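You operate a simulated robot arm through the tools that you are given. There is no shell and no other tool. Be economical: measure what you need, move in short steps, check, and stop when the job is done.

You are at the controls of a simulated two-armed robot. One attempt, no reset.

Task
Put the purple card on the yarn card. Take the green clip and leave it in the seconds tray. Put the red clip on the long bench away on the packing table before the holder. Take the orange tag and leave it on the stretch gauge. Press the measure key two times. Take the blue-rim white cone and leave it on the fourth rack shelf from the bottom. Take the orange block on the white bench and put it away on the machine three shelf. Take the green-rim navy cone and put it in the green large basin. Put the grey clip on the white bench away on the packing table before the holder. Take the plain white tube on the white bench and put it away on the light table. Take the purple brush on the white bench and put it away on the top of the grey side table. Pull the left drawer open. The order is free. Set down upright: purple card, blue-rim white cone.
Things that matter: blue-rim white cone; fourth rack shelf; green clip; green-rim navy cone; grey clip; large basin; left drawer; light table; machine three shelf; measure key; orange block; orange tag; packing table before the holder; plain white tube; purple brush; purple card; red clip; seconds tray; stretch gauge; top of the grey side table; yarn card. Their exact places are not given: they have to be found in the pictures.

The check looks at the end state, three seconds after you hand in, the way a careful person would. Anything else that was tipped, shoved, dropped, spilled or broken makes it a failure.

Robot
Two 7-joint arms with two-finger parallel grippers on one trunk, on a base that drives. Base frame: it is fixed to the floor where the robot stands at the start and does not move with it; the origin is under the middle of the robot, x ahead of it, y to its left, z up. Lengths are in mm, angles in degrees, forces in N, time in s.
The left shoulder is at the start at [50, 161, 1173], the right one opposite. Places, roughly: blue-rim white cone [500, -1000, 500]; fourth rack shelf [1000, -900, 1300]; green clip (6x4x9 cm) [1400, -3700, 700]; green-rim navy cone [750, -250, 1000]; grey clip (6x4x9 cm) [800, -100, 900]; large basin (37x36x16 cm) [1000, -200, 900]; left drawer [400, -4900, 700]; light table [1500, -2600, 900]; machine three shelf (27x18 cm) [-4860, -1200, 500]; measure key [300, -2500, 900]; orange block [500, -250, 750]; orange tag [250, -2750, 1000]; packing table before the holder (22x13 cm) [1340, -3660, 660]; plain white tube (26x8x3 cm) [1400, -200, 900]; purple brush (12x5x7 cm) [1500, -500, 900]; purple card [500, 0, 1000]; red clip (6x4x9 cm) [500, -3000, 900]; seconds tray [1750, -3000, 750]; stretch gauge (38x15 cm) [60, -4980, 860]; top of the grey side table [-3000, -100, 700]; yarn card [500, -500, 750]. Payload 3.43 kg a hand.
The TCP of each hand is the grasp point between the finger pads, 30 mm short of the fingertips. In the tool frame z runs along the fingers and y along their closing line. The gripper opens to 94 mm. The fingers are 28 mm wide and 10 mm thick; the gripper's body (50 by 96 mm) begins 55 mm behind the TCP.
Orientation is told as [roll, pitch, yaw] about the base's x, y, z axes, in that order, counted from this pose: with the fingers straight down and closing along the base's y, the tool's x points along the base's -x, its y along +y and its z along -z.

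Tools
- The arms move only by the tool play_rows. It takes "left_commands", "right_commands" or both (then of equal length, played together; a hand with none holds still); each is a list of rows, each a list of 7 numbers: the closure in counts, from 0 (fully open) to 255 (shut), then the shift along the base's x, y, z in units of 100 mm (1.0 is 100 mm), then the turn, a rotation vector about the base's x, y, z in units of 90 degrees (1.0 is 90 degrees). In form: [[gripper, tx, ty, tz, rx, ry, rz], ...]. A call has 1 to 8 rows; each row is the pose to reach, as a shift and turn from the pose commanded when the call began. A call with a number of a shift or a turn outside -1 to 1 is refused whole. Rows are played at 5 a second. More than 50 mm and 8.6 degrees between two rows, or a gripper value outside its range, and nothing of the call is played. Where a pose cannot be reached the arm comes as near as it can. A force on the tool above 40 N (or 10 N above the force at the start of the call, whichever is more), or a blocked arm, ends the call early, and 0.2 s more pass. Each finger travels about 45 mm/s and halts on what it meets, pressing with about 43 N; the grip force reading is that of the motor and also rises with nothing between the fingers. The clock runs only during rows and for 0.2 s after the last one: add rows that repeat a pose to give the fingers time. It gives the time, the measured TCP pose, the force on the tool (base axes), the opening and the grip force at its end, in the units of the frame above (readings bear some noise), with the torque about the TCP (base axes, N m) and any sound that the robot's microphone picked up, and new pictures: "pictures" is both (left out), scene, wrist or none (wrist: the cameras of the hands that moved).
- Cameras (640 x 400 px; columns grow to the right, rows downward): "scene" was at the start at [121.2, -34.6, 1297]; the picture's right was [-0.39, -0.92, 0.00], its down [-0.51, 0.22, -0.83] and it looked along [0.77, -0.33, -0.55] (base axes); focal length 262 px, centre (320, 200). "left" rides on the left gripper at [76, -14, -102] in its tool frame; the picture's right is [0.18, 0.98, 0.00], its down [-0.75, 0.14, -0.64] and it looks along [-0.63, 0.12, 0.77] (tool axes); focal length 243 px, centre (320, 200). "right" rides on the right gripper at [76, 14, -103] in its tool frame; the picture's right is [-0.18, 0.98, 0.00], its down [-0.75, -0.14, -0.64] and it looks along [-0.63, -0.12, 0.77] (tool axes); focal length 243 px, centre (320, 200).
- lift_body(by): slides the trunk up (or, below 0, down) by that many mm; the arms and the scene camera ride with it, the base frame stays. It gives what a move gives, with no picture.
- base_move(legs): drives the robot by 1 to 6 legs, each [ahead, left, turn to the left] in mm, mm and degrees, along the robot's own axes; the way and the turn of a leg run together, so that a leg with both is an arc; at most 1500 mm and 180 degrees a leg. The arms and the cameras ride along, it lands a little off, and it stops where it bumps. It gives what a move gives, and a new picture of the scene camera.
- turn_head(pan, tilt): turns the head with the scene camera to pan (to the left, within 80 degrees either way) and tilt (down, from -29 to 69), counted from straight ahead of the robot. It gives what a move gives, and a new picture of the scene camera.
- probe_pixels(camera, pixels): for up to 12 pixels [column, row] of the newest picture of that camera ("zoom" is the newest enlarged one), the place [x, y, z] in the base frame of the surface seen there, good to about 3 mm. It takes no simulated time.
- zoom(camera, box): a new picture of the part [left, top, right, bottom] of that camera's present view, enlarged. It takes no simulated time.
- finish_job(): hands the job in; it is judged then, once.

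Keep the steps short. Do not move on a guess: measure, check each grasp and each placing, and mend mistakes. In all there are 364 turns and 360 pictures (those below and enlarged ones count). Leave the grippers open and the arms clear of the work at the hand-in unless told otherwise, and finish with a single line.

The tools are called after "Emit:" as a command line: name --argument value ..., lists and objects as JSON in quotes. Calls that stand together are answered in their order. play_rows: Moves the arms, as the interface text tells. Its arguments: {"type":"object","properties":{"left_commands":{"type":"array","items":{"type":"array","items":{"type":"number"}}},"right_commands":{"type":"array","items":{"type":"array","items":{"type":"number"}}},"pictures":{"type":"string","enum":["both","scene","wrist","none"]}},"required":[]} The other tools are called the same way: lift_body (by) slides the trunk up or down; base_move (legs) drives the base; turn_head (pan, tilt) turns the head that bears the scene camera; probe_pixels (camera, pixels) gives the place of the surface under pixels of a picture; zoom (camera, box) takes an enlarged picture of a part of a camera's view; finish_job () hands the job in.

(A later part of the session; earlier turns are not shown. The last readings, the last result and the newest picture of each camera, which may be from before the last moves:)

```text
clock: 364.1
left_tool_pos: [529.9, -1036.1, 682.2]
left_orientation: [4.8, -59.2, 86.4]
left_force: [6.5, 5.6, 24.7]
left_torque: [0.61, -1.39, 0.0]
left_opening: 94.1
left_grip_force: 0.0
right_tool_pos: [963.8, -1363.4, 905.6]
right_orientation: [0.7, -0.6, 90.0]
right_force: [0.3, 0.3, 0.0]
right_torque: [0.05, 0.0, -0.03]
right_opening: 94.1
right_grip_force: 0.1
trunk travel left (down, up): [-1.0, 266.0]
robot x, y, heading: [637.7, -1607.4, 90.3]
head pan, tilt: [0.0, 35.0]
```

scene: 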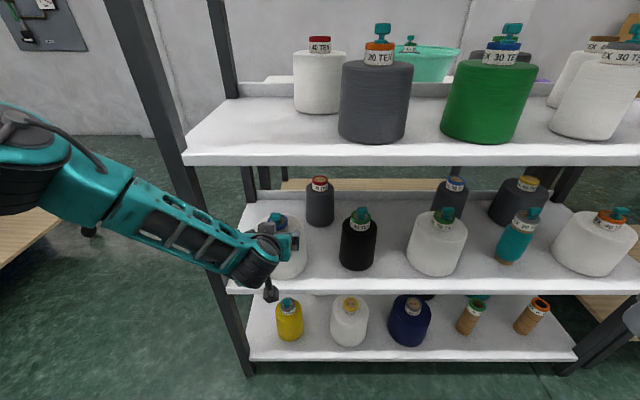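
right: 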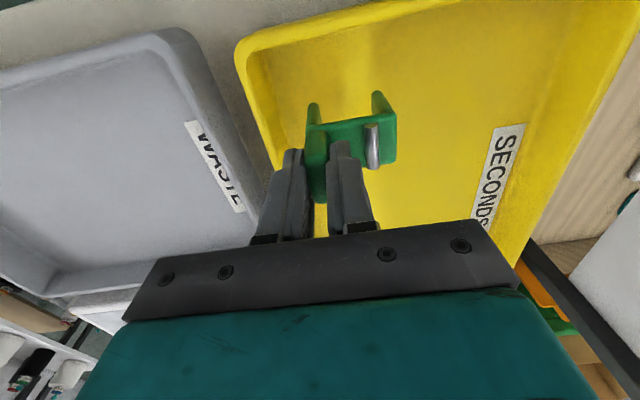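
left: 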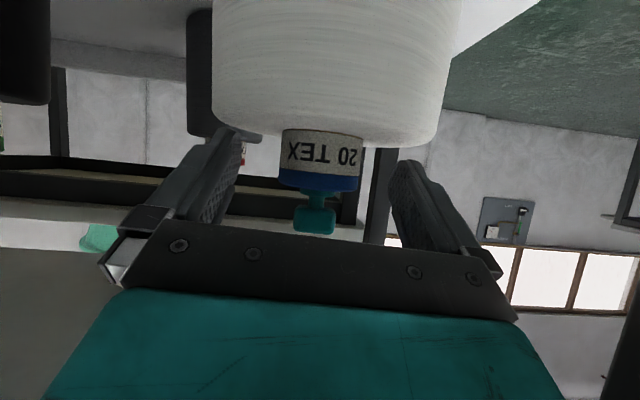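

The cone seems to have been tipped, and there is now contact. I look closely before moving on.

Emit:
zoom --camera "scene" --box '[200, 180, 360, 310]'

Emit:
play_rows --left_commands '[[0, 0, 0, 0, 0, 0, 0]]' --pictures "wrist"

```text
3.08 times, centred on (280, 245) of scene
```

zoom: 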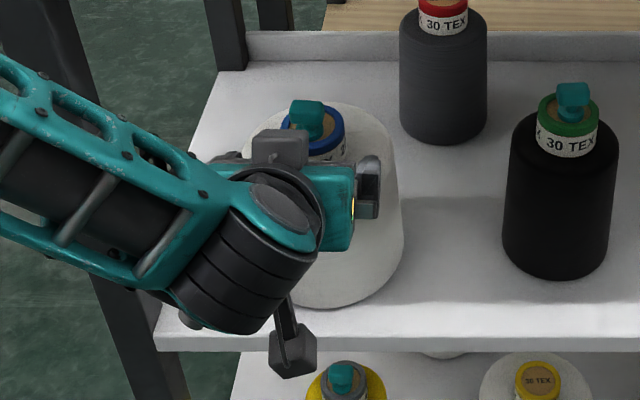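

```text
clock: 364.5
left_tool_pos: [531.1, -1037.8, 682.2]
left_orientation: [4.6, -59.2, 86.2]
left_force: [8.1, 5.5, 24.4]
left_torque: [0.65, -1.46, 0.0]
left_opening: 93.9
left_grip_force: 0.1
right_tool_pos: [963.1, -1364.3, 904.9]
right_orientation: [0.7, -0.6, 90.0]
right_force: [-0.4, 0.2, 0.3]
right_torque: [0.01, 0.02, -0.02]
right_opening: 94.2
right_grip_force: 0.1
trunk travel left (down, up): [-1.0, 266.0]
robot x, y, heading: [642.7, -1604.0, 90.2]
head pan, tilt: [0.0, 35.0]
```

left: 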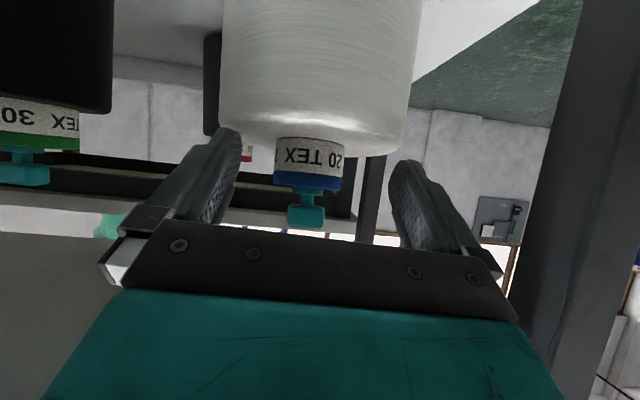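

Emit:
probe_pixels --camera "left" --pixels '[[308, 150], [308, 178], [277, 150], [342, 155], [305, 215], [310, 120], [225, 150], [405, 170]]'

Emit:
probe_pixels --camera "scene" --pixels '[[275, 217], [283, 230], [300, 250], [285, 275], [280, 290], [300, 215]]'

```text
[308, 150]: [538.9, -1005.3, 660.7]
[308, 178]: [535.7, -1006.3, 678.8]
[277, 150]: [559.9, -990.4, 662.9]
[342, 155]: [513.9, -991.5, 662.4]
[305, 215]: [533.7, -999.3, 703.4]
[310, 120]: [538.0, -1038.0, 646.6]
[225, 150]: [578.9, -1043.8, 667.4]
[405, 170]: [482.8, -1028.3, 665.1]
```

```text
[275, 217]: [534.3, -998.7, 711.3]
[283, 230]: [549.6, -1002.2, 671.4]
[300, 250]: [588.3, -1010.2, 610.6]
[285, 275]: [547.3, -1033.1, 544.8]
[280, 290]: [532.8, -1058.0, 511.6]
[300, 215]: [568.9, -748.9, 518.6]
```

The fingertips press on the cone's body top. I raise 12 mm to free it, then measure again.

Emit:
play_rows --left_commands '[[0, 0, 0, 0.06, 0, 0, 0], [0, 0, 0, 0.14, 0, 0, 0], [0, 0, 0, 0.14, 0, 0, 0]]' --pictures "both"

Emit:
probe_pixels --camera "left" --pixels '[[308, 150], [308, 178], [277, 150], [342, 155], [305, 215], [310, 120], [310, 60], [310, 20]]'

```text
clock: 365.3
left_tool_pos: [526.4, -1040.1, 688.5]
left_orientation: [5.2, -58.2, 85.9]
left_force: [-0.6, -0.8, 0.3]
left_torque: [-0.01, -0.04, -0.01]
left_opening: 94.2
left_grip_force: 0.0
right_tool_pos: [963.2, -1363.7, 905.3]
right_orientation: [0.6, -0.3, 89.9]
right_force: [-0.8, 0.7, -0.7]
right_torque: [0.0, 0.02, 0.01]
right_opening: 93.9
right_grip_force: 0.0
trunk travel left (down, up): [-1.0, 266.0]
robot x, y, heading: [642.6, -1607.3, 90.3]
head pan, tilt: [0.0, 35.0]
```

scene: 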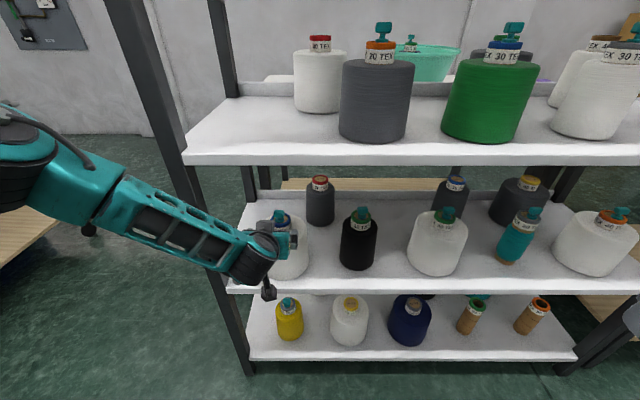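
left: 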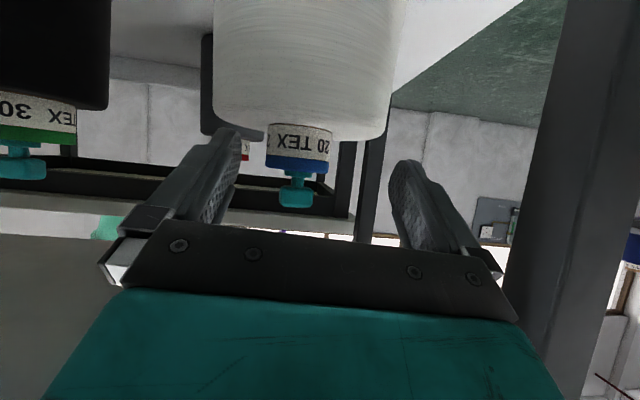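

```text
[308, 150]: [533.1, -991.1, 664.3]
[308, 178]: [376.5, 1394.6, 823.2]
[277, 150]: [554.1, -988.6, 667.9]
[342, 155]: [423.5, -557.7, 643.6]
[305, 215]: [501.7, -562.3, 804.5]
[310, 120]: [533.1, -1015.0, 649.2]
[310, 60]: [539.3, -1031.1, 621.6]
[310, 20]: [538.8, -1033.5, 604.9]
```

Emit:
probe_pixels --camera "left" --pixels '[[299, 148], [269, 145], [329, 150], [299, 165], [297, 195], [300, 130]]'

```text
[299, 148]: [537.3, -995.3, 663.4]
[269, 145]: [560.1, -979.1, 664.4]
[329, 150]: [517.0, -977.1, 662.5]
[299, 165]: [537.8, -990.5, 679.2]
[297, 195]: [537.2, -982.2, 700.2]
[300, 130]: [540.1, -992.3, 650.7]
```

Ring centre now is (538.5,-972), z 650-682, and the cone is upright. I flatten the pitch by 10° and take out the small roll, then align x.

Emit:
play_rows --left_commands '[[0, 0.05, 0, 0.02, 0.05, -0.02, 0], [0, 0.12, 0, 0.02, 0.11, -0.04, 0], [0, 0.12, 0, 0, 0.11, -0.04, 0]]' --pictures "wrist"

```text
clock: 366.1
left_tool_pos: [559.1, -1037.0, 705.9]
left_orientation: [-2.2, -67.9, 93.3]
left_force: [-0.3, 0.4, -0.6]
left_torque: [-0.01, -0.01, 0.01]
left_opening: 94.2
left_grip_force: 0.1
left hand out of reach, approached as far as the arm can: row 2, 3
right_tool_pos: [963.6, -1362.9, 906.0]
right_orientation: [0.6, -0.5, 90.0]
right_force: [-0.4, 0.4, 0.1]
right_torque: [0.0, 0.02, 0.01]
right_opening: 94.1
right_grip_force: 0.1
trunk travel left (down, up): [-1.0, 266.0]
robot x, y, heading: [641.1, -1610.8, 90.1]
head pan, tilt: [0.0, 35.0]
```

left: 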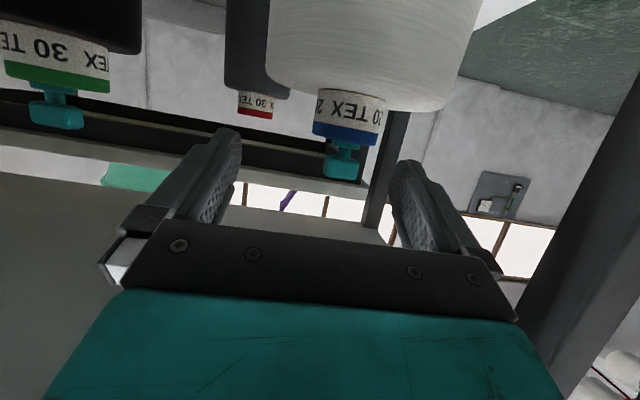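

Emit:
play_rows --left_commands '[[0, -0.1, 0, -0.05, -0.05, 0, 0], [0, -0.2, 0, -0.15, -0.1, 0, 0], [0, -0.21, 0, -0.22, -0.1, 0, 0], [0, -0.21, 0, -0.22, -0.1, 0, 0]]' --pictures "wrist"

```text
clock: 367.1
left_tool_pos: [538.2, -1036.5, 682.9]
left_orientation: [-1.9, -59.5, 92.3]
left_force: [0.0, 0.9, -0.3]
left_torque: [0.01, 0.02, 0.01]
left_opening: 93.9
left_grip_force: 0.0
right_tool_pos: [962.4, -1363.3, 904.9]
right_orientation: [0.6, -0.5, 90.0]
right_force: [-0.3, 1.0, 1.0]
right_torque: [-0.03, -0.02, -0.01]
right_opening: 94.0
right_grip_force: 0.1
trunk travel left (down, up): [-1.0, 266.0]
robot x, y, heading: [638.1, -1605.0, 89.9]
head pan, tilt: [0.0, 35.0]
```

left: 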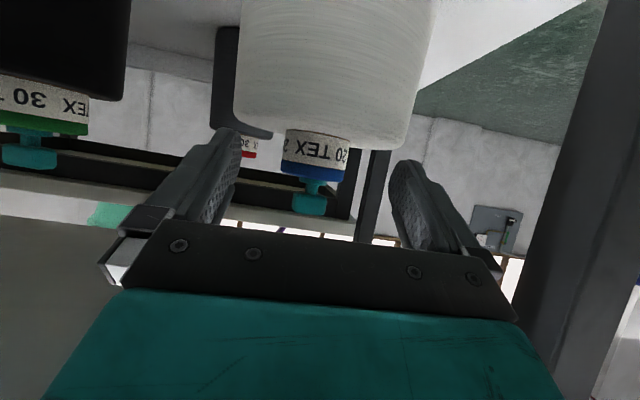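

Centred now. Forward 50 with the base.

Emit:
base_move --legs '[[50, 0, 0]]'

Emit:
play_rows --left_commands '[[40, 0, 0, 0, 0, 0, 0], [40, 0, 0, 0, 0, 0, 0]]' --pictures "both"

```text
clock: 368.0
left_tool_pos: [537.9, -987.6, 683.3]
left_orientation: [-1.9, -59.4, 92.3]
left_force: [-0.3, 0.3, -0.1]
left_torque: [-0.02, 0.0, 0.01]
left_opening: 93.9
left_grip_force: 0.0
right_tool_pos: [962.2, -1311.2, 904.6]
right_orientation: [0.6, -0.4, 90.2]
right_force: [0.2, -0.1, 1.0]
right_torque: [0.01, -0.03, -0.01]
right_opening: 94.1
right_grip_force: 0.0
trunk travel left (down, up): [-1.0, 266.0]
robot x, y, heading: [637.3, -1560.6, 90.2]
head pan, tilt: [0.0, 35.0]
```

scene: 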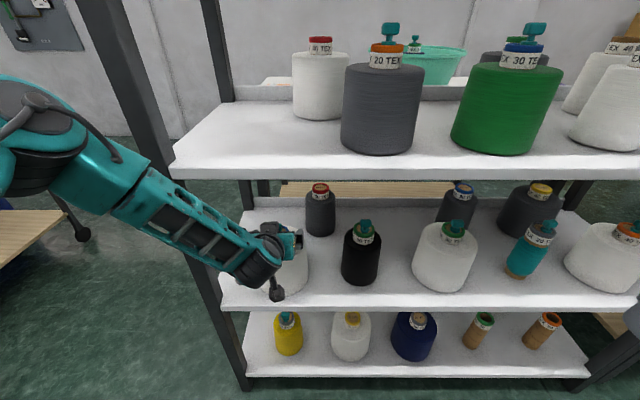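

```text
clock: 368.6
left_tool_pos: [537.3, -987.3, 683.2]
left_orientation: [-1.9, -59.4, 92.4]
left_force: [0.3, -0.1, -0.7]
left_torque: [0.0, 0.02, 0.0]
left_opening: 79.3
left_grip_force: 0.0
right_tool_pos: [961.5, -1312.6, 905.9]
right_orientation: [0.6, -0.5, 90.1]
right_force: [-0.6, -0.4, -0.6]
right_torque: [0.02, 0.04, -0.03]
right_opening: 93.9
right_grip_force: 0.0
trunk travel left (down, up): [-1.0, 266.0]
robot x, y, heading: [638.8, -1557.9, 90.2]
head pan, tilt: [0.0, 35.0]
```

scene: 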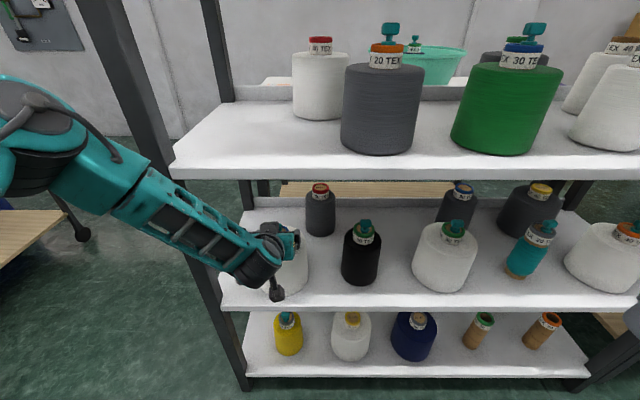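
left: 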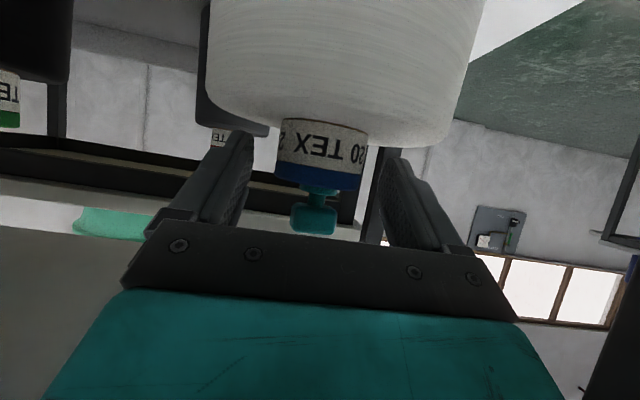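

Emit:
probe_pixels --camera "left" --pixels '[[321, 150], [321, 180], [276, 160], [366, 165], [240, 145], [390, 165]]'

```text
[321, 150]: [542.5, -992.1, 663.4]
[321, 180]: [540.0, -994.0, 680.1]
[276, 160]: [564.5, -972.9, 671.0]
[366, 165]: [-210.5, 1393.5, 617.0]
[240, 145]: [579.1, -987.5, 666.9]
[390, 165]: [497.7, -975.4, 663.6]
```

Emit:
play_rows --left_commands '[[90, 0, 0.05, 0, 0, 0, 0], [130, 0, 0.05, 0, 0, 0, 0], [255, 0, 0.05, 0, 0, 0, 0], [255, 0, 0.05, 0, 0, 0, 0], [255, 0, 0.05, 0, 0, 0, 0], [255, 0, 0.05, 0, 0, 0, 0]]' --pictures "wrist"

```text
clock: 370.0
left_tool_pos: [538.6, -983.3, 682.8]
left_orientation: [-1.8, -59.5, 92.3]
left_force: [1.2, -0.2, 0.7]
left_torque: [0.02, 0.39, -0.06]
left_opening: 49.0
left_grip_force: 43.1
right_tool_pos: [962.8, -1312.7, 905.5]
right_orientation: [0.5, -0.6, 90.1]
right_force: [0.1, 0.0, 0.6]
right_torque: [-0.02, 0.0, -0.01]
right_opening: 94.1
right_grip_force: 0.1
trunk travel left (down, up): [-1.0, 266.0]
robot x, y, heading: [639.4, -1557.5, 90.2]
head pan, tilt: [0.0, 35.0]
```

left: 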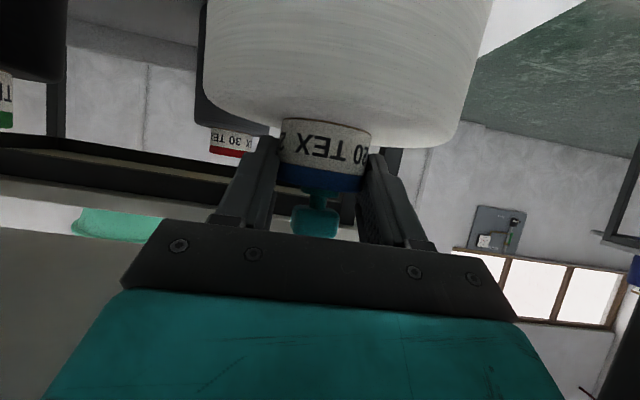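

Gripped at 49 mm. I lift 25 mm with the trunk, then back out.

Emit:
lift_body --by 25

Emit:
base_move --legs '[[-300, 0, 0]]'

Emit:
zoom --camera "left" --box '[120, 0, 520, 300]'

```text
clock: 370.7
left_tool_pos: [537.0, -982.4, 705.4]
left_orientation: [-1.9, -59.3, 92.4]
left_force: [0.0, 0.0, -6.1]
left_torque: [-0.1, 0.02, 0.02]
left_opening: 48.8
left_grip_force: 43.1
right_tool_pos: [961.0, -1312.0, 929.8]
right_orientation: [0.6, -0.4, 90.1]
right_force: [0.2, 0.1, 0.2]
right_torque: [0.0, -0.01, 0.01]
right_opening: 93.8
right_grip_force: 0.0
trunk travel left (down, up): [-26.0, 241.0]
robot x, y, heading: [640.4, -1558.5, 90.6]
head pan, tilt: [0.0, 35.0]
```

```text
clock: 372.7
left_tool_pos: [537.6, -1282.9, 707.3]
left_orientation: [-1.9, -59.5, 92.5]
left_force: [0.8, 0.3, -5.9]
left_torque: [-0.1, 0.03, 0.01]
left_opening: 48.6
left_grip_force: 43.6
right_tool_pos: [963.0, -1612.2, 929.9]
right_orientation: [0.6, -0.4, 90.1]
right_force: [0.2, -0.2, 0.5]
right_torque: [0.01, 0.01, 0.0]
right_opening: 94.1
right_grip_force: 0.1
trunk travel left (down, up): [-26.0, 241.0]
robot x, y, heading: [644.0, -1858.0, 90.2]
head pan, tilt: [0.0, 35.0]
```

scene: 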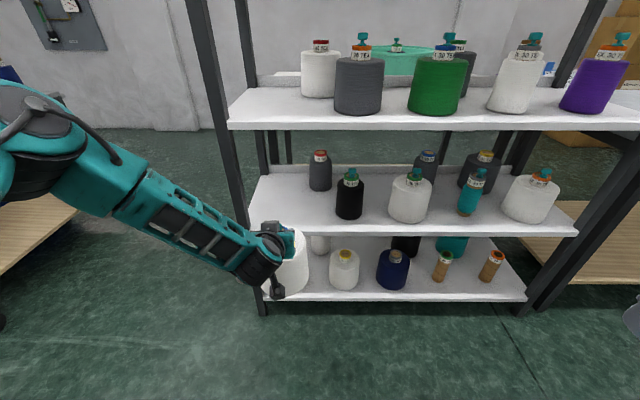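

```text
1.33 times, centred on (320, 150) of left
```

zoom: 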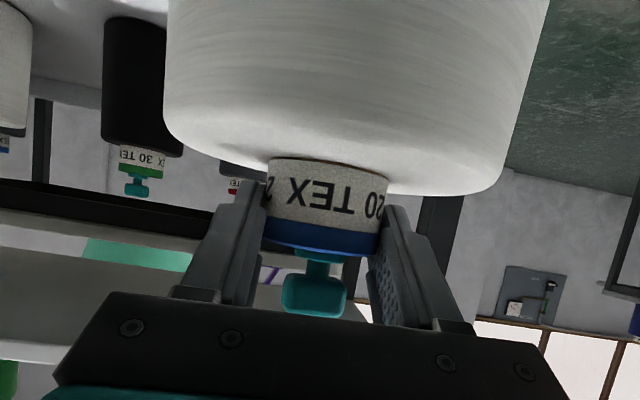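

The cone is held. I raise the trunk fully, then the arm in steps.

Emit:
lift_body --by 240

Emit:
play_rows --left_commands '[[255, 0, -0.2, 0.3, 0, 0, 0], [255, 0, -0.4, 0.7, 0, 0, 0], [255, 0, -0.5, 1.0, 0, 0, 0]]' --pictures "none"

Emit:
play_rows --left_commands '[[255, 0, -0.2, 0.35, 0, 0, 0], [255, 0, -0.4, 0.7, 0, 0, 0], [255, 0, -0.5, 1.0, 0, 0, 0]]' --pictures "none"

Emit:
play_rows --left_commands '[[255, 0, -0.1, 0.4, 0, 0, 0], [255, 0, -0.2, 0.8, 0, 0, 0], [255, 0, -0.2, 1.0, 0, 0, 0]]' --pictures "scene"

```text
clock: 375.2
left_tool_pos: [538.8, -1283.2, 946.1]
left_orientation: [-2.0, -59.4, 92.5]
left_force: [0.0, -0.2, -6.1]
left_torque: [-0.05, 0.0, -0.01]
left_opening: 48.9
left_grip_force: 42.9
right_tool_pos: [963.0, -1613.0, 1170.1]
right_orientation: [0.6, -0.4, 90.2]
right_force: [-0.2, -0.9, -1.2]
right_torque: [-0.01, 0.01, -0.05]
right_opening: 94.1
right_grip_force: 0.1
trunk travel left (down, up): [-266.0, 1.0]
robot x, y, heading: [644.7, -1859.6, 90.2]
head pan, tilt: [0.0, 35.0]
```

```text
clock: 376.0
left_tool_pos: [538.1, -1334.1, 1046.5]
left_orientation: [-1.7, -59.4, 92.4]
left_force: [0.1, -0.1, -6.2]
left_torque: [-0.1, 0.04, 0.0]
left_opening: 48.8
left_grip_force: 42.6
right_tool_pos: [962.0, -1612.5, 1169.3]
right_orientation: [0.6, -0.4, 90.2]
right_force: [0.5, 0.8, 0.0]
right_torque: [-0.01, 0.0, 0.02]
right_opening: 94.1
right_grip_force: 0.0
trunk travel left (down, up): [-266.0, 1.0]
robot x, y, heading: [637.2, -1860.8, 90.3]
head pan, tilt: [0.0, 35.0]
```

```text
clock: 376.8
left_tool_pos: [539.2, -1383.9, 1147.1]
left_orientation: [-1.8, -59.4, 92.4]
left_force: [0.6, 0.4, -6.3]
left_torque: [-0.11, 0.0, 0.0]
left_opening: 48.8
left_grip_force: 43.5
right_tool_pos: [961.1, -1612.9, 1171.1]
right_orientation: [0.6, -0.3, 90.2]
right_force: [0.4, -0.6, 0.5]
right_torque: [-0.01, 0.01, -0.03]
right_opening: 94.2
right_grip_force: 0.2
trunk travel left (down, up): [-266.0, 1.0]
robot x, y, heading: [640.2, -1860.1, 90.7]
head pan, tilt: [0.0, 35.0]
```

```text
clock: 377.6
left_tool_pos: [538.7, -1405.7, 1247.7]
left_orientation: [-1.8, -59.3, 92.3]
left_force: [-0.9, 0.0, -5.9]
left_torque: [-0.13, 0.01, -0.01]
left_opening: 48.8
left_grip_force: 42.7
right_tool_pos: [963.3, -1612.1, 1169.4]
right_orientation: [0.6, -0.4, 90.2]
right_force: [-0.9, 0.1, -0.4]
right_torque: [0.0, 0.03, 0.02]
right_opening: 94.1
right_grip_force: 0.0
trunk travel left (down, up): [-266.0, 1.0]
robot x, y, heading: [638.7, -1858.1, 90.6]
head pan, tilt: [0.0, 35.0]
```

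scene: 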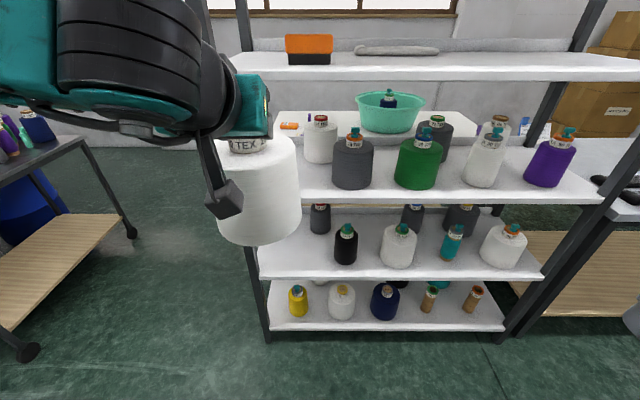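

Emit:
play_rows --left_commands '[[255, 0, 0, 0.4, 0, 0, 0], [255, 0, 0, 0.8, 0, 0, 0], [255, 0, 0, 1.0, 0, 0, 0]]' --pictures "none"

Emit:
play_rows --left_commands '[[255, 0, 0, 0.4, 0, 0, 0], [255, 0, 0, 0.8, 0, 0, 0], [255, 0, 0, 1.0, 0, 0, 0]]' --pictures "none"

Emit:
turn_head --pan 0 --tilt 12

```text
clock: 378.4
left_tool_pos: [536.8, -1404.8, 1349.1]
left_orientation: [-1.7, -59.3, 92.3]
left_force: [0.0, 0.1, -5.6]
left_torque: [-0.08, -0.01, 0.02]
left_opening: 48.7
left_grip_force: 43.0
right_tool_pos: [963.2, -1613.1, 1169.4]
right_orientation: [0.4, -0.5, 90.2]
right_force: [-0.2, 0.2, 0.8]
right_torque: [0.0, 0.01, 0.01]
right_opening: 94.4
right_grip_force: 0.1
trunk travel left (down, up): [-266.0, 1.0]
robot x, y, heading: [641.7, -1861.0, 90.4]
head pan, tilt: [0.0, 35.0]
```

```text
clock: 379.2
left_tool_pos: [537.7, -1404.2, 1445.5]
left_orientation: [-1.7, -59.3, 92.4]
left_force: [0.2, 0.2, -5.1]
left_torque: [-0.12, -0.02, 0.01]
left_opening: 48.7
left_grip_force: 43.4
right_tool_pos: [963.3, -1612.1, 1170.5]
right_orientation: [0.6, -0.4, 90.1]
right_force: [1.4, 0.3, 0.4]
right_torque: [-0.02, 0.02, 0.0]
right_opening: 93.8
right_grip_force: 0.0
trunk travel left (down, up): [-266.0, 1.0]
robot x, y, heading: [641.5, -1858.5, 90.2]
head pan, tilt: [0.0, 35.0]
```

```text
clock: 380.1
left_tool_pos: [538.7, -1404.0, 1445.1]
left_orientation: [-1.7, -59.4, 92.5]
left_force: [0.4, 0.5, -5.6]
left_torque: [-0.09, -0.01, 0.0]
left_opening: 48.7
left_grip_force: 42.9
right_tool_pos: [963.1, -1612.7, 1169.3]
right_orientation: [0.6, -0.4, 90.2]
right_force: [-0.2, -0.5, 0.0]
right_torque: [0.02, 0.0, 0.01]
right_opening: 93.9
right_grip_force: 0.1
trunk travel left (down, up): [-266.0, 1.0]
robot x, y, heading: [639.1, -1856.1, 90.2]
head pan, tilt: [0.0, 12.0]
```

scene: 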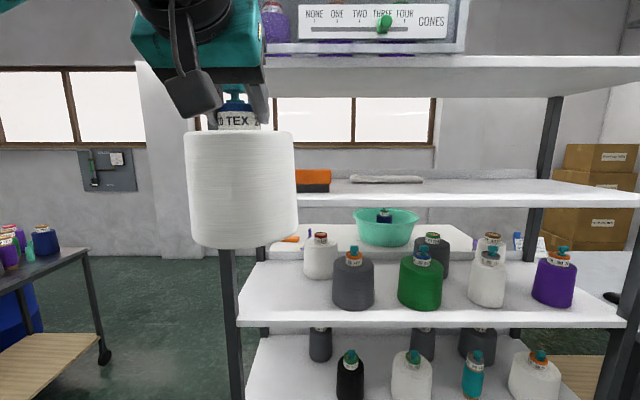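

Emit:
probe_pixels --camera "scene" --pixels '[[400, 195], [400, 204], [315, 187], [315, 175], [385, 180], [360, 200], [400, 65], [400, 90], [500, 190], [330, 197], [350, 185], [240, 240]]'

```text
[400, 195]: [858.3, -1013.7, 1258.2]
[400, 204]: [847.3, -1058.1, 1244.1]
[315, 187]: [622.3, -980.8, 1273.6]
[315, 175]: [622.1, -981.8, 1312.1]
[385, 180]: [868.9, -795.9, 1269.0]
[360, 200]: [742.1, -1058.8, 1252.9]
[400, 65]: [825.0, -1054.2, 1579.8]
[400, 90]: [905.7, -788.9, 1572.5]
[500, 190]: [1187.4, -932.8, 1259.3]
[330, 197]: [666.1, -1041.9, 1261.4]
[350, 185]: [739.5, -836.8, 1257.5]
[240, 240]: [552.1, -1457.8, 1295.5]
```

Shelf 4's top is z 1259; its front edge is y -1058. The space around x≈850 is free. I shift right 312, then go forward.

Emit:
base_move --legs '[[0, -312, 0], [280, 0, 0]]'

Emit:
turn_head --pan 25 --tilt 5

```text
clock: 383.7
left_tool_pos: [848.7, -1130.0, 1446.1]
left_orientation: [-1.8, -59.5, 92.3]
left_force: [1.1, 0.4, -5.4]
left_torque: [-0.09, 0.01, -0.01]
left_opening: 48.7
left_grip_force: 43.2
right_tool_pos: [1273.1, -1336.5, 1170.0]
right_orientation: [0.6, -0.3, 90.1]
right_force: [0.3, 0.8, 0.2]
right_torque: [-0.04, -0.03, -0.01]
right_opening: 94.1
right_grip_force: 0.1
trunk travel left (down, up): [-266.0, 1.0]
robot x, y, heading: [951.1, -1587.2, 90.0]
head pan, tilt: [0.0, 12.0]
```

scene: 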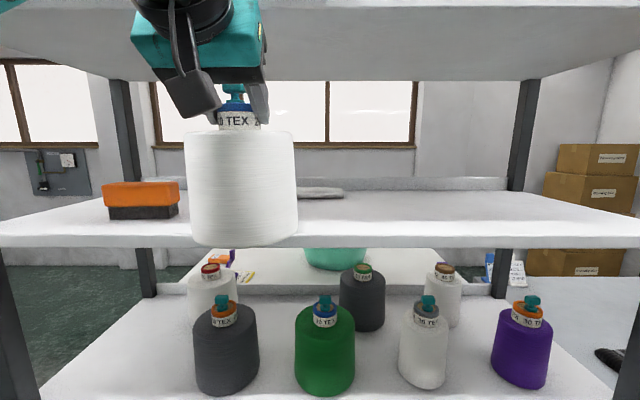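

```text
clock: 384.6
left_tool_pos: [848.6, -1129.1, 1445.6]
left_orientation: [-1.8, -59.4, 92.5]
left_force: [-0.4, -0.4, -5.7]
left_torque: [-0.09, -0.01, 0.0]
left_opening: 48.8
left_grip_force: 43.1
right_tool_pos: [1272.3, -1337.4, 1170.5]
right_orientation: [0.6, -0.4, 90.1]
right_force: [0.4, -0.1, 0.6]
right_torque: [0.02, -0.02, 0.0]
right_opening: 94.2
right_grip_force: 0.0
trunk travel left (down, up): [-266.0, 1.0]
robot x, y, heading: [949.8, -1587.9, 90.3]
head pan, tilt: [25.0, 5.0]
```

scene: 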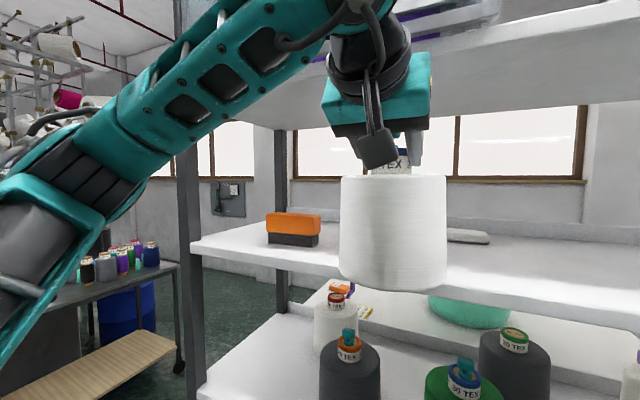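

Emit:
probe_pixels --camera "scene" --pixels '[[370, 70], [350, 20], [390, 15], [345, 100], [300, 20], [420, 90], [410, 30], [200, 80], [375, 150]]'

```text
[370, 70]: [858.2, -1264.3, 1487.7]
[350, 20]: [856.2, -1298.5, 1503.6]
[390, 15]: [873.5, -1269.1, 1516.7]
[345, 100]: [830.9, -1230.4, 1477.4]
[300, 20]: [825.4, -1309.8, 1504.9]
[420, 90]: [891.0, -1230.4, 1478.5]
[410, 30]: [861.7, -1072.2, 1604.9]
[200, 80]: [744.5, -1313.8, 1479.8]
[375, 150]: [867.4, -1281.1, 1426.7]
```

The wrist will stay outside the upper shelf. Forward 147.

Emit:
base_move --legs '[[146, 0, 0]]'

```text
clock: 386.0
left_tool_pos: [848.3, -981.0, 1445.1]
left_orientation: [-1.8, -59.3, 92.3]
left_force: [-0.6, 0.9, -6.9]
left_torque: [-0.09, 0.01, -0.04]
left_opening: 48.6
left_grip_force: 43.0
right_tool_pos: [1272.0, -1190.4, 1170.4]
right_orientation: [0.6, -0.4, 90.1]
right_force: [-0.4, 0.2, -0.3]
right_torque: [0.01, -0.02, 0.02]
right_opening: 94.1
right_grip_force: 0.0
trunk travel left (down, up): [-266.0, 1.0]
robot x, y, heading: [948.3, -1435.9, 90.2]
head pan, tilt: [25.0, 5.0]
```

scene: 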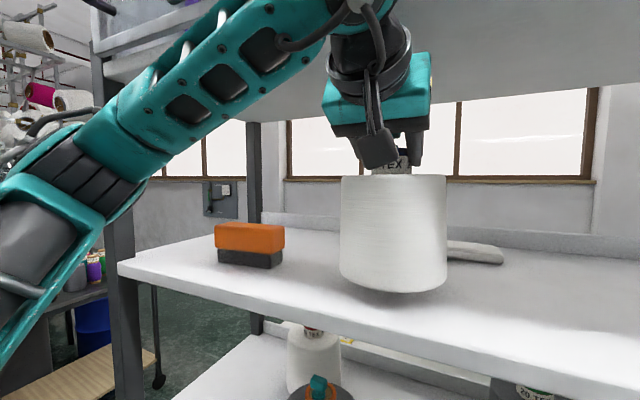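

Over the shelf. I lower by the trunk: 18, then small steps.

Emit:
lift_body --by -18

Emit:
lift_body --by -4

```text
clock: 386.6
left_tool_pos: [849.4, -982.7, 1427.6]
left_orientation: [-1.8, -59.4, 92.3]
left_force: [0.3, -0.4, -5.9]
left_torque: [-0.1, 0.02, 0.0]
left_opening: 48.6
left_grip_force: 43.1
right_tool_pos: [1271.8, -1190.5, 1152.0]
right_orientation: [0.6, -0.4, 90.2]
right_force: [0.1, -0.7, -0.2]
right_torque: [0.02, -0.02, 0.02]
right_opening: 93.9
right_grip_force: 0.1
trunk travel left (down, up): [-248.0, 19.0]
robot x, y, heading: [952.1, -1442.4, 90.1]
head pan, tilt: [25.0, 5.0]
```

```text
clock: 387.2
left_tool_pos: [849.0, -982.8, 1423.5]
left_orientation: [-1.8, -59.4, 92.3]
left_force: [0.4, -0.2, -5.3]
left_torque: [-0.08, 0.04, 0.02]
left_opening: 48.5
left_grip_force: 43.4
right_tool_pos: [1272.3, -1191.1, 1148.5]
right_orientation: [0.6, -0.3, 90.1]
right_force: [-0.3, 0.0, 0.6]
right_torque: [-0.02, 0.0, 0.01]
right_opening: 93.9
right_grip_force: 0.0
trunk travel left (down, up): [-244.0, 23.0]
robot x, y, heading: [948.8, -1439.5, 90.2]
head pan, tilt: [25.0, 5.0]
```

Emit:
lift_body --by -3

```text
clock: 387.7
left_tool_pos: [849.1, -983.3, 1423.4]
left_orientation: [-1.9, -59.8, 92.5]
left_force: [-0.6, 2.4, 8.7]
left_torque: [0.09, 0.98, -0.12]
left_opening: 48.6
left_grip_force: 43.9
right_tool_pos: [1272.4, -1191.8, 1145.7]
right_orientation: [0.6, -0.5, 90.2]
right_force: [-0.4, -0.4, -0.9]
right_torque: [0.0, 0.0, -0.02]
right_opening: 93.8
right_grip_force: 0.0
trunk travel left (down, up): [-241.0, 26.0]
robot x, y, heading: [951.5, -1440.0, 90.2]
head pan, tilt: [25.0, 5.0]
```

Contact. I open fully, raise 8 mm and look before withdrawing.

Emit:
play_rows --left_commands '[[150, 0, 0, 0, 0, 0, 0], [80, 0, 0, 0, 0, 0, 0], [0, 0, 0, 0.03, 0, 0, 0], [0, 0, 0, 0.1, 0, 0, 0], [0, 0, 0, 0.12, 0, 0, 0]]' --pictures "both"

```text
clock: 388.9
left_tool_pos: [848.8, -983.2, 1432.3]
left_orientation: [-1.8, -59.5, 92.5]
left_force: [-0.9, -0.5, 0.4]
left_torque: [-0.01, 0.01, 0.01]
left_opening: 93.8
left_grip_force: 0.1
right_tool_pos: [1272.7, -1191.4, 1146.0]
right_orientation: [0.6, -0.5, 90.1]
right_force: [0.5, 1.0, 0.4]
right_torque: [-0.04, 0.01, -0.01]
right_opening: 94.1
right_grip_force: 0.0
trunk travel left (down, up): [-241.0, 26.0]
robot x, y, heading: [949.6, -1437.9, 89.9]
head pan, tilt: [25.0, 5.0]
```

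scene: 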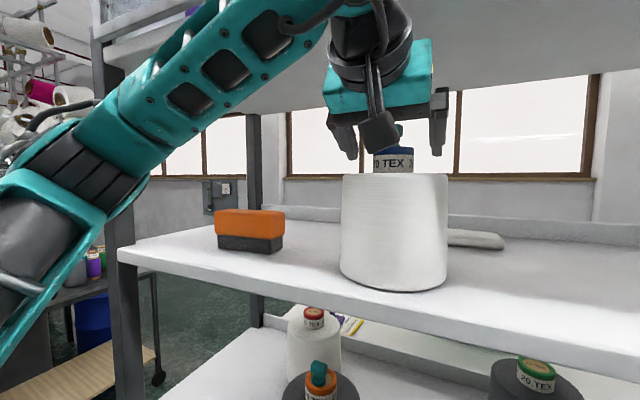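
left: 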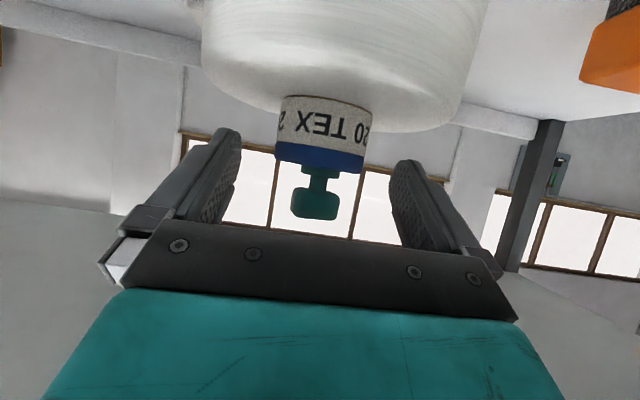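

The cone stands upright and free. I back the base off straight, 250.

Emit:
base_move --legs '[[-250, 0, 0]]'

Emit:
turn_head --pan 8 --tilt 12

```text
clock: 390.7
left_tool_pos: [850.2, -1233.2, 1431.9]
left_orientation: [-1.9, -59.4, 92.3]
left_force: [0.9, -0.2, 0.2]
left_torque: [0.02, 0.0, 0.01]
left_opening: 94.2
left_grip_force: 0.0
right_tool_pos: [1272.5, -1444.1, 1145.4]
right_orientation: [0.6, -0.4, 90.1]
right_force: [0.2, 0.2, 0.2]
right_torque: [0.0, -0.02, 0.01]
right_opening: 93.9
right_grip_force: 0.0
trunk travel left (down, up): [-241.0, 26.0]
robot x, y, heading: [949.4, -1687.9, 90.0]
head pan, tilt: [25.0, 5.0]
```

scene: 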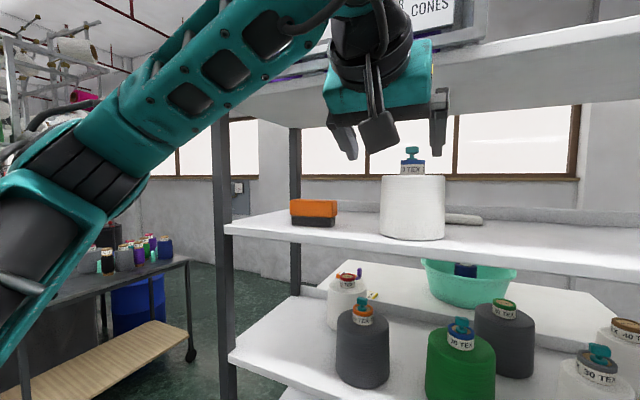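

```text
clock: 391.5
left_tool_pos: [850.1, -1232.7, 1432.8]
left_orientation: [-1.8, -59.4, 92.3]
left_force: [0.0, 0.4, 0.4]
left_torque: [0.0, 0.0, -0.04]
left_opening: 93.9
left_grip_force: 0.1
right_tool_pos: [1273.8, -1442.9, 1146.2]
right_orientation: [0.6, -0.5, 90.0]
right_force: [0.9, 0.4, -0.2]
right_torque: [0.01, -0.01, -0.01]
right_opening: 94.0
right_grip_force: 0.1
trunk travel left (down, up): [-241.0, 26.0]
robot x, y, heading: [948.4, -1689.6, 90.0]
head pan, tilt: [8.0, 12.0]
```

scene: 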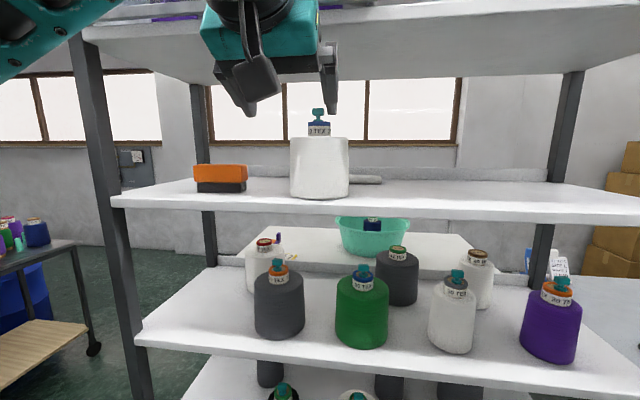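

The blue-rim cone stands upright on the fourth shelf. I bring the left hand back to pointing down and drive to the long bench's west end for the red clip.

Emit:
play_rows --left_commands '[[0, 0, -0.2, -0.2, -0.09, 0, 0], [0, 0, -0.4, -0.4, -0.18, 0, 0], [0, 0, -0.6, -0.6, -0.27, 0, 0], [0, 0, -0.8, -0.8, -0.36, 0, 0], [0, 0, -0.9, -1.0, -0.45, 0, 0], [0, 0, -1.0, -1.0, -0.54, 0, 0], [0, 0, -1.0, -1.0, -0.63, 0, 0], [0, 0, -1.0, -1.0, -0.66, 0, 0]]' --pictures "none"

Emit:
play_rows --left_commands '[[0, -0.3, 0, -0.3, 0, 0, 0], [0, -0.6, 0, -0.6, 0, 0, 0], [0, -0.9, -0.2, -0.9, 0, 0, 0], [0, -1.0, -0.5, -1.0, 0, 0, 0]]' --pictures "none"

Emit:
play_rows --left_commands '[[0, -0.3, -0.2, -0.3, 0, 0, 0], [0, -0.6, -0.4, -0.6, 0, 0, 0], [0, -0.8, -0.6, -0.8, 0, 0, 0]]' --pictures "none"

Emit:
lift_body --by -40

```text
clock: 393.3
left_tool_pos: [852.2, -1333.2, 1330.9]
left_orientation: [0.1, 0.0, 91.1]
left_force: [0.6, -0.1, -0.8]
left_torque: [0.01, 0.0, -0.02]
left_opening: 94.1
left_grip_force: 0.0
right_tool_pos: [1274.1, -1443.1, 1145.1]
right_orientation: [0.7, -0.5, 90.0]
right_force: [-1.4, 0.2, 0.4]
right_torque: [0.02, -0.02, -0.01]
right_opening: 93.9
right_grip_force: 0.1
trunk travel left (down, up): [-241.0, 26.0]
robot x, y, heading: [950.9, -1688.6, 90.2]
head pan, tilt: [8.0, 12.0]
```

```text
clock: 394.3
left_tool_pos: [749.3, -1384.6, 1229.5]
left_orientation: [0.2, -0.1, 91.2]
left_force: [0.1, -0.4, 0.5]
left_torque: [-0.06, -0.04, -0.02]
left_opening: 94.1
left_grip_force: 0.0
right_tool_pos: [1273.5, -1444.5, 1146.9]
right_orientation: [0.6, -0.5, 90.1]
right_force: [-0.4, -0.7, 0.5]
right_torque: [0.01, 0.04, 0.03]
right_opening: 94.1
right_grip_force: 0.1
trunk travel left (down, up): [-241.0, 26.0]
robot x, y, heading: [947.2, -1691.1, 90.4]
head pan, tilt: [8.0, 12.0]
```

```text
clock: 395.1
left_tool_pos: [671.3, -1443.6, 1151.4]
left_orientation: [0.2, 0.0, 91.1]
left_force: [0.3, 0.2, -0.4]
left_torque: [-0.02, 0.0, -0.01]
left_opening: 93.9
left_grip_force: 0.1
right_tool_pos: [1273.8, -1443.8, 1145.9]
right_orientation: [0.6, -0.4, 90.0]
right_force: [-0.6, -0.4, -0.9]
right_torque: [0.03, 0.01, -0.02]
right_opening: 93.9
right_grip_force: 0.0
trunk travel left (down, up): [-241.0, 26.0]
robot x, y, heading: [950.7, -1690.7, 90.4]
head pan, tilt: [8.0, 12.0]
```

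```text
clock: 395.9
left_tool_pos: [671.5, -1441.6, 1112.2]
left_orientation: [0.2, 0.1, 91.2]
left_force: [0.5, 0.0, 0.4]
left_torque: [0.03, 0.02, 0.03]
left_opening: 94.1
left_grip_force: 0.0
right_tool_pos: [1273.3, -1443.7, 1105.3]
right_orientation: [0.6, -0.5, 90.0]
right_force: [0.8, 0.6, -1.2]
right_torque: [0.03, 0.01, -0.01]
right_opening: 94.0
right_grip_force: 0.2
trunk travel left (down, up): [-201.0, 66.0]
robot x, y, heading: [948.8, -1685.8, 90.3]
head pan, tilt: [8.0, 12.0]
```

Emit:
base_move --legs '[[0, 1140, 0], [0, 0, -90], [0, -1150, 0]]'

Emit:
turn_head --pan 0 --tilt 42

```text
clock: 411.1
left_tool_pos: [82.9, -2577.4, 1113.6]
left_orientation: [0.2, 0.0, 2.8]
left_force: [0.2, -0.5, 0.5]
left_torque: [0.02, 0.0, 0.0]
left_opening: 93.7
left_grip_force: 0.2
right_tool_pos: [99.7, -3176.9, 1105.9]
right_orientation: [0.6, -0.4, 1.7]
right_force: [0.1, -0.7, -0.1]
right_torque: [0.03, 0.0, -0.01]
right_opening: 94.1
right_grip_force: 0.0
trunk travel left (down, up): [-201.0, 66.0]
robot x, y, heading: [-155.9, -2866.8, 1.7]
head pan, tilt: [8.0, 12.0]
```

scene: 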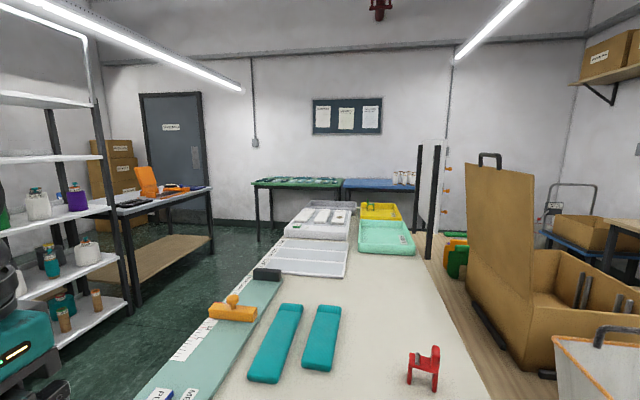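

```text
clock: 412.0
left_tool_pos: [83.3, -2577.8, 1112.4]
left_orientation: [0.1, 0.0, 2.7]
left_force: [0.3, -0.1, -0.5]
left_torque: [0.02, -0.02, 0.0]
left_opening: 94.1
left_grip_force: 0.0
right_tool_pos: [98.7, -3178.4, 1105.4]
right_orientation: [0.6, -0.6, 1.7]
right_force: [-1.3, -1.0, -0.7]
right_torque: [-0.04, 0.0, 0.03]
right_opening: 94.4
right_grip_force: 0.1
trunk travel left (down, up): [-201.0, 66.0]
robot x, y, heading: [-152.7, -2860.7, 1.6]
head pan, tilt: [0.0, 42.0]
```

scene: 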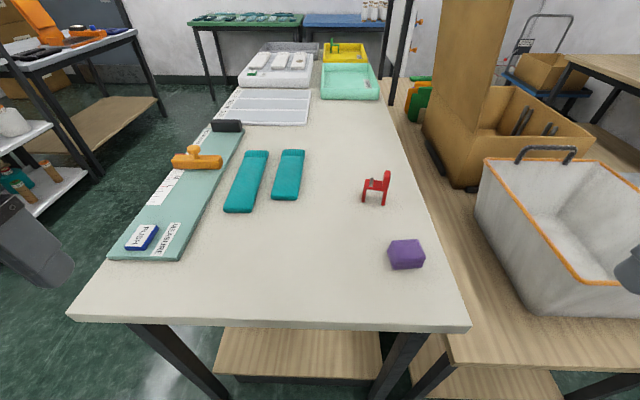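

Emit:
base_move --legs '[[25, 0, -1.7]]'

Emit:
zoom --camera "scene" --box '[330, 150, 450, 290]'

Emit:
probe_pixels --camera "zoom" --pixels '[[300, 110], [300, 130], [315, 115], [280, 150], [230, 150], [190, 160], [215, 145], [310, 100], [290, 180], [300, 200], [350, 370], [400, 340]]'

```text
clock: 412.8
left_tool_pos: [117.9, -2584.6, 1112.2]
left_orientation: [0.1, -0.1, 1.1]
left_force: [-0.3, -0.3, -0.4]
left_torque: [-0.01, 0.03, -0.02]
left_opening: 94.0
left_grip_force: 0.0
right_tool_pos: [115.3, -3185.6, 1105.9]
right_orientation: [0.6, -0.4, 0.0]
right_force: [-0.5, 0.3, 0.3]
right_torque: [-0.01, 0.01, 0.0]
right_opening: 94.0
right_grip_force: 0.0
trunk travel left (down, up): [-201.0, 66.0]
robot x, y, heading: [-131.6, -2864.1, 0.1]
head pan, tilt: [0.0, 42.0]
```

scene: 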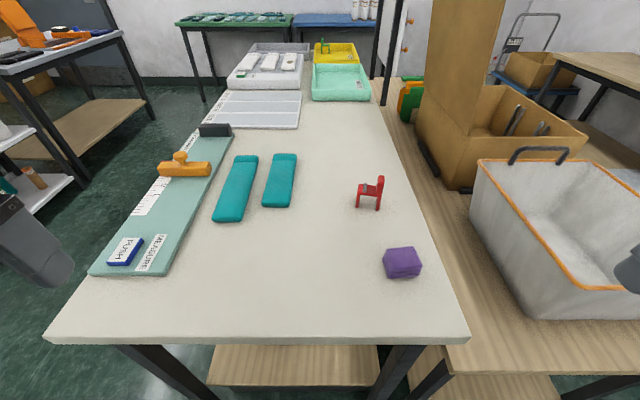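

```text
2.86 times, centred on (390, 220) of scene
```

zoom: 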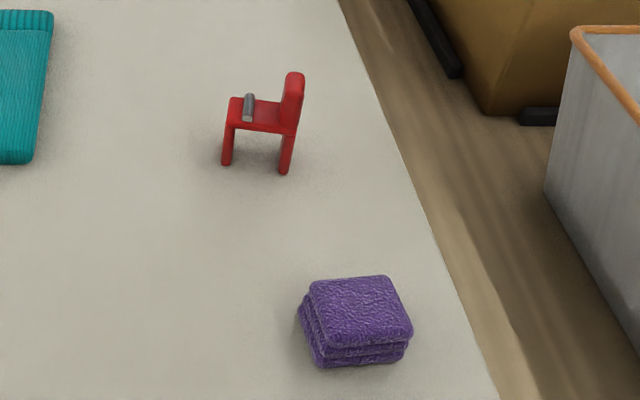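

```text
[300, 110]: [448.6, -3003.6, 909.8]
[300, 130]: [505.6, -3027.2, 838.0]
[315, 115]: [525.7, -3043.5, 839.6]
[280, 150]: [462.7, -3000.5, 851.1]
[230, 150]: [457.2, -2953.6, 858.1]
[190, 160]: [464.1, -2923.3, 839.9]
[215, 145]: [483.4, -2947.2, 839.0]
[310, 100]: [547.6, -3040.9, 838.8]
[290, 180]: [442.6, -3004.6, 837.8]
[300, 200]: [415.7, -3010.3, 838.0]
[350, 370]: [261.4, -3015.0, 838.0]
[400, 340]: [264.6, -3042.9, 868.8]
```

Red clip tab: x 445-485, y≈-3000, z 890-928. I bring the right hand forward and pitch it 60°.

Emit:
play_rows --right_commands '[[0, 0.35, 0.35, 0, 0, 0, 0], [0, 0.7, 0.7, 0, 0, 0, 0], [0, 1.0, 1.0, 0, 0, -0.08, 0], [0, 1.0, 1.0, 0, 0, -0.16, 0], [0, 1.0, 1.0, 0, 0, -0.24, 0], [0, 1.0, 1.0, 0, 0, -0.32, 0]]' --pictures "none"

Emit:
play_rows --right_commands '[[0, 0.3, 0.3, -0.1, 0, -0.08, 0], [0, 0.6, 0.6, -0.2, 0, -0.16, 0], [0, 0.9, 0.8, -0.3, 0, -0.24, 0], [0, 1.0, 0.86, -0.4, 0, -0.33, 0], [0, 1.0, 0.86, -0.6, 0, -0.345, 0]]' --pictures "both"

```text
clock: 414.2
left_tool_pos: [116.1, -2583.9, 1111.3]
left_orientation: [0.0, 0.0, 1.1]
left_force: [-0.1, -0.4, 0.2]
left_torque: [0.01, -0.01, -0.02]
left_opening: 93.8
left_grip_force: 0.0
right_tool_pos: [213.7, -3085.3, 1104.7]
right_orientation: [0.7, -29.3, -0.2]
right_force: [-0.5, 0.5, 0.7]
right_torque: [0.04, 0.0, 0.01]
right_opening: 93.7
right_grip_force: 0.1
trunk travel left (down, up): [-201.0, 66.0]
robot x, y, heading: [-131.7, -2865.9, -0.0]
head pan, tilt: [0.0, 42.0]
```

```text
clock: 415.4
left_tool_pos: [116.5, -2584.6, 1112.3]
left_orientation: [0.1, 0.0, 1.1]
left_force: [-0.2, 0.2, -0.8]
left_torque: [0.0, 0.01, 0.03]
left_opening: 94.1
left_grip_force: 0.1
right_tool_pos: [313.7, -3000.9, 1044.7]
right_orientation: [0.8, -60.4, -0.3]
right_force: [-0.6, 0.2, 0.4]
right_torque: [-0.01, 0.0, -0.04]
right_opening: 93.7
right_grip_force: 0.1
trunk travel left (down, up): [-201.0, 66.0]
robot x, y, heading: [-134.1, -2862.2, 0.0]
head pan, tilt: [0.0, 42.0]
```

scene: 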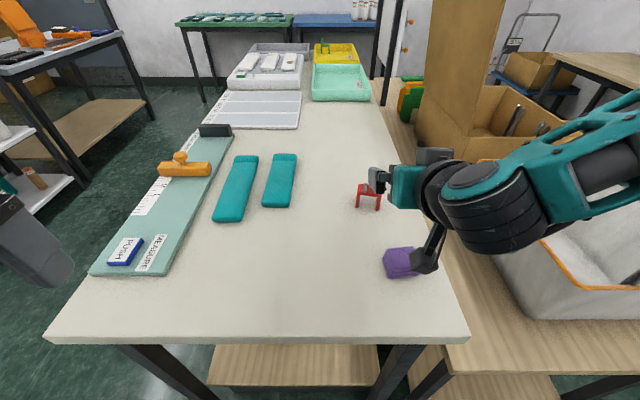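
right: 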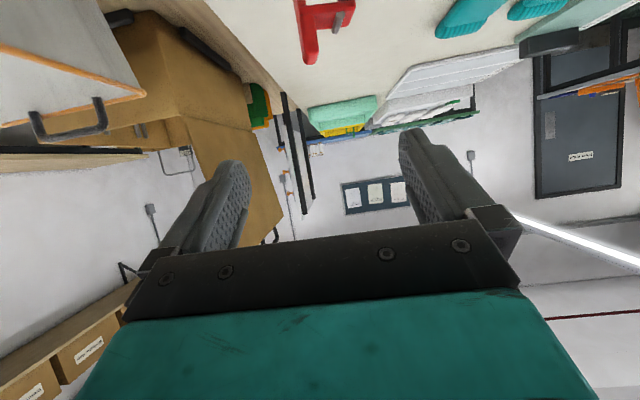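

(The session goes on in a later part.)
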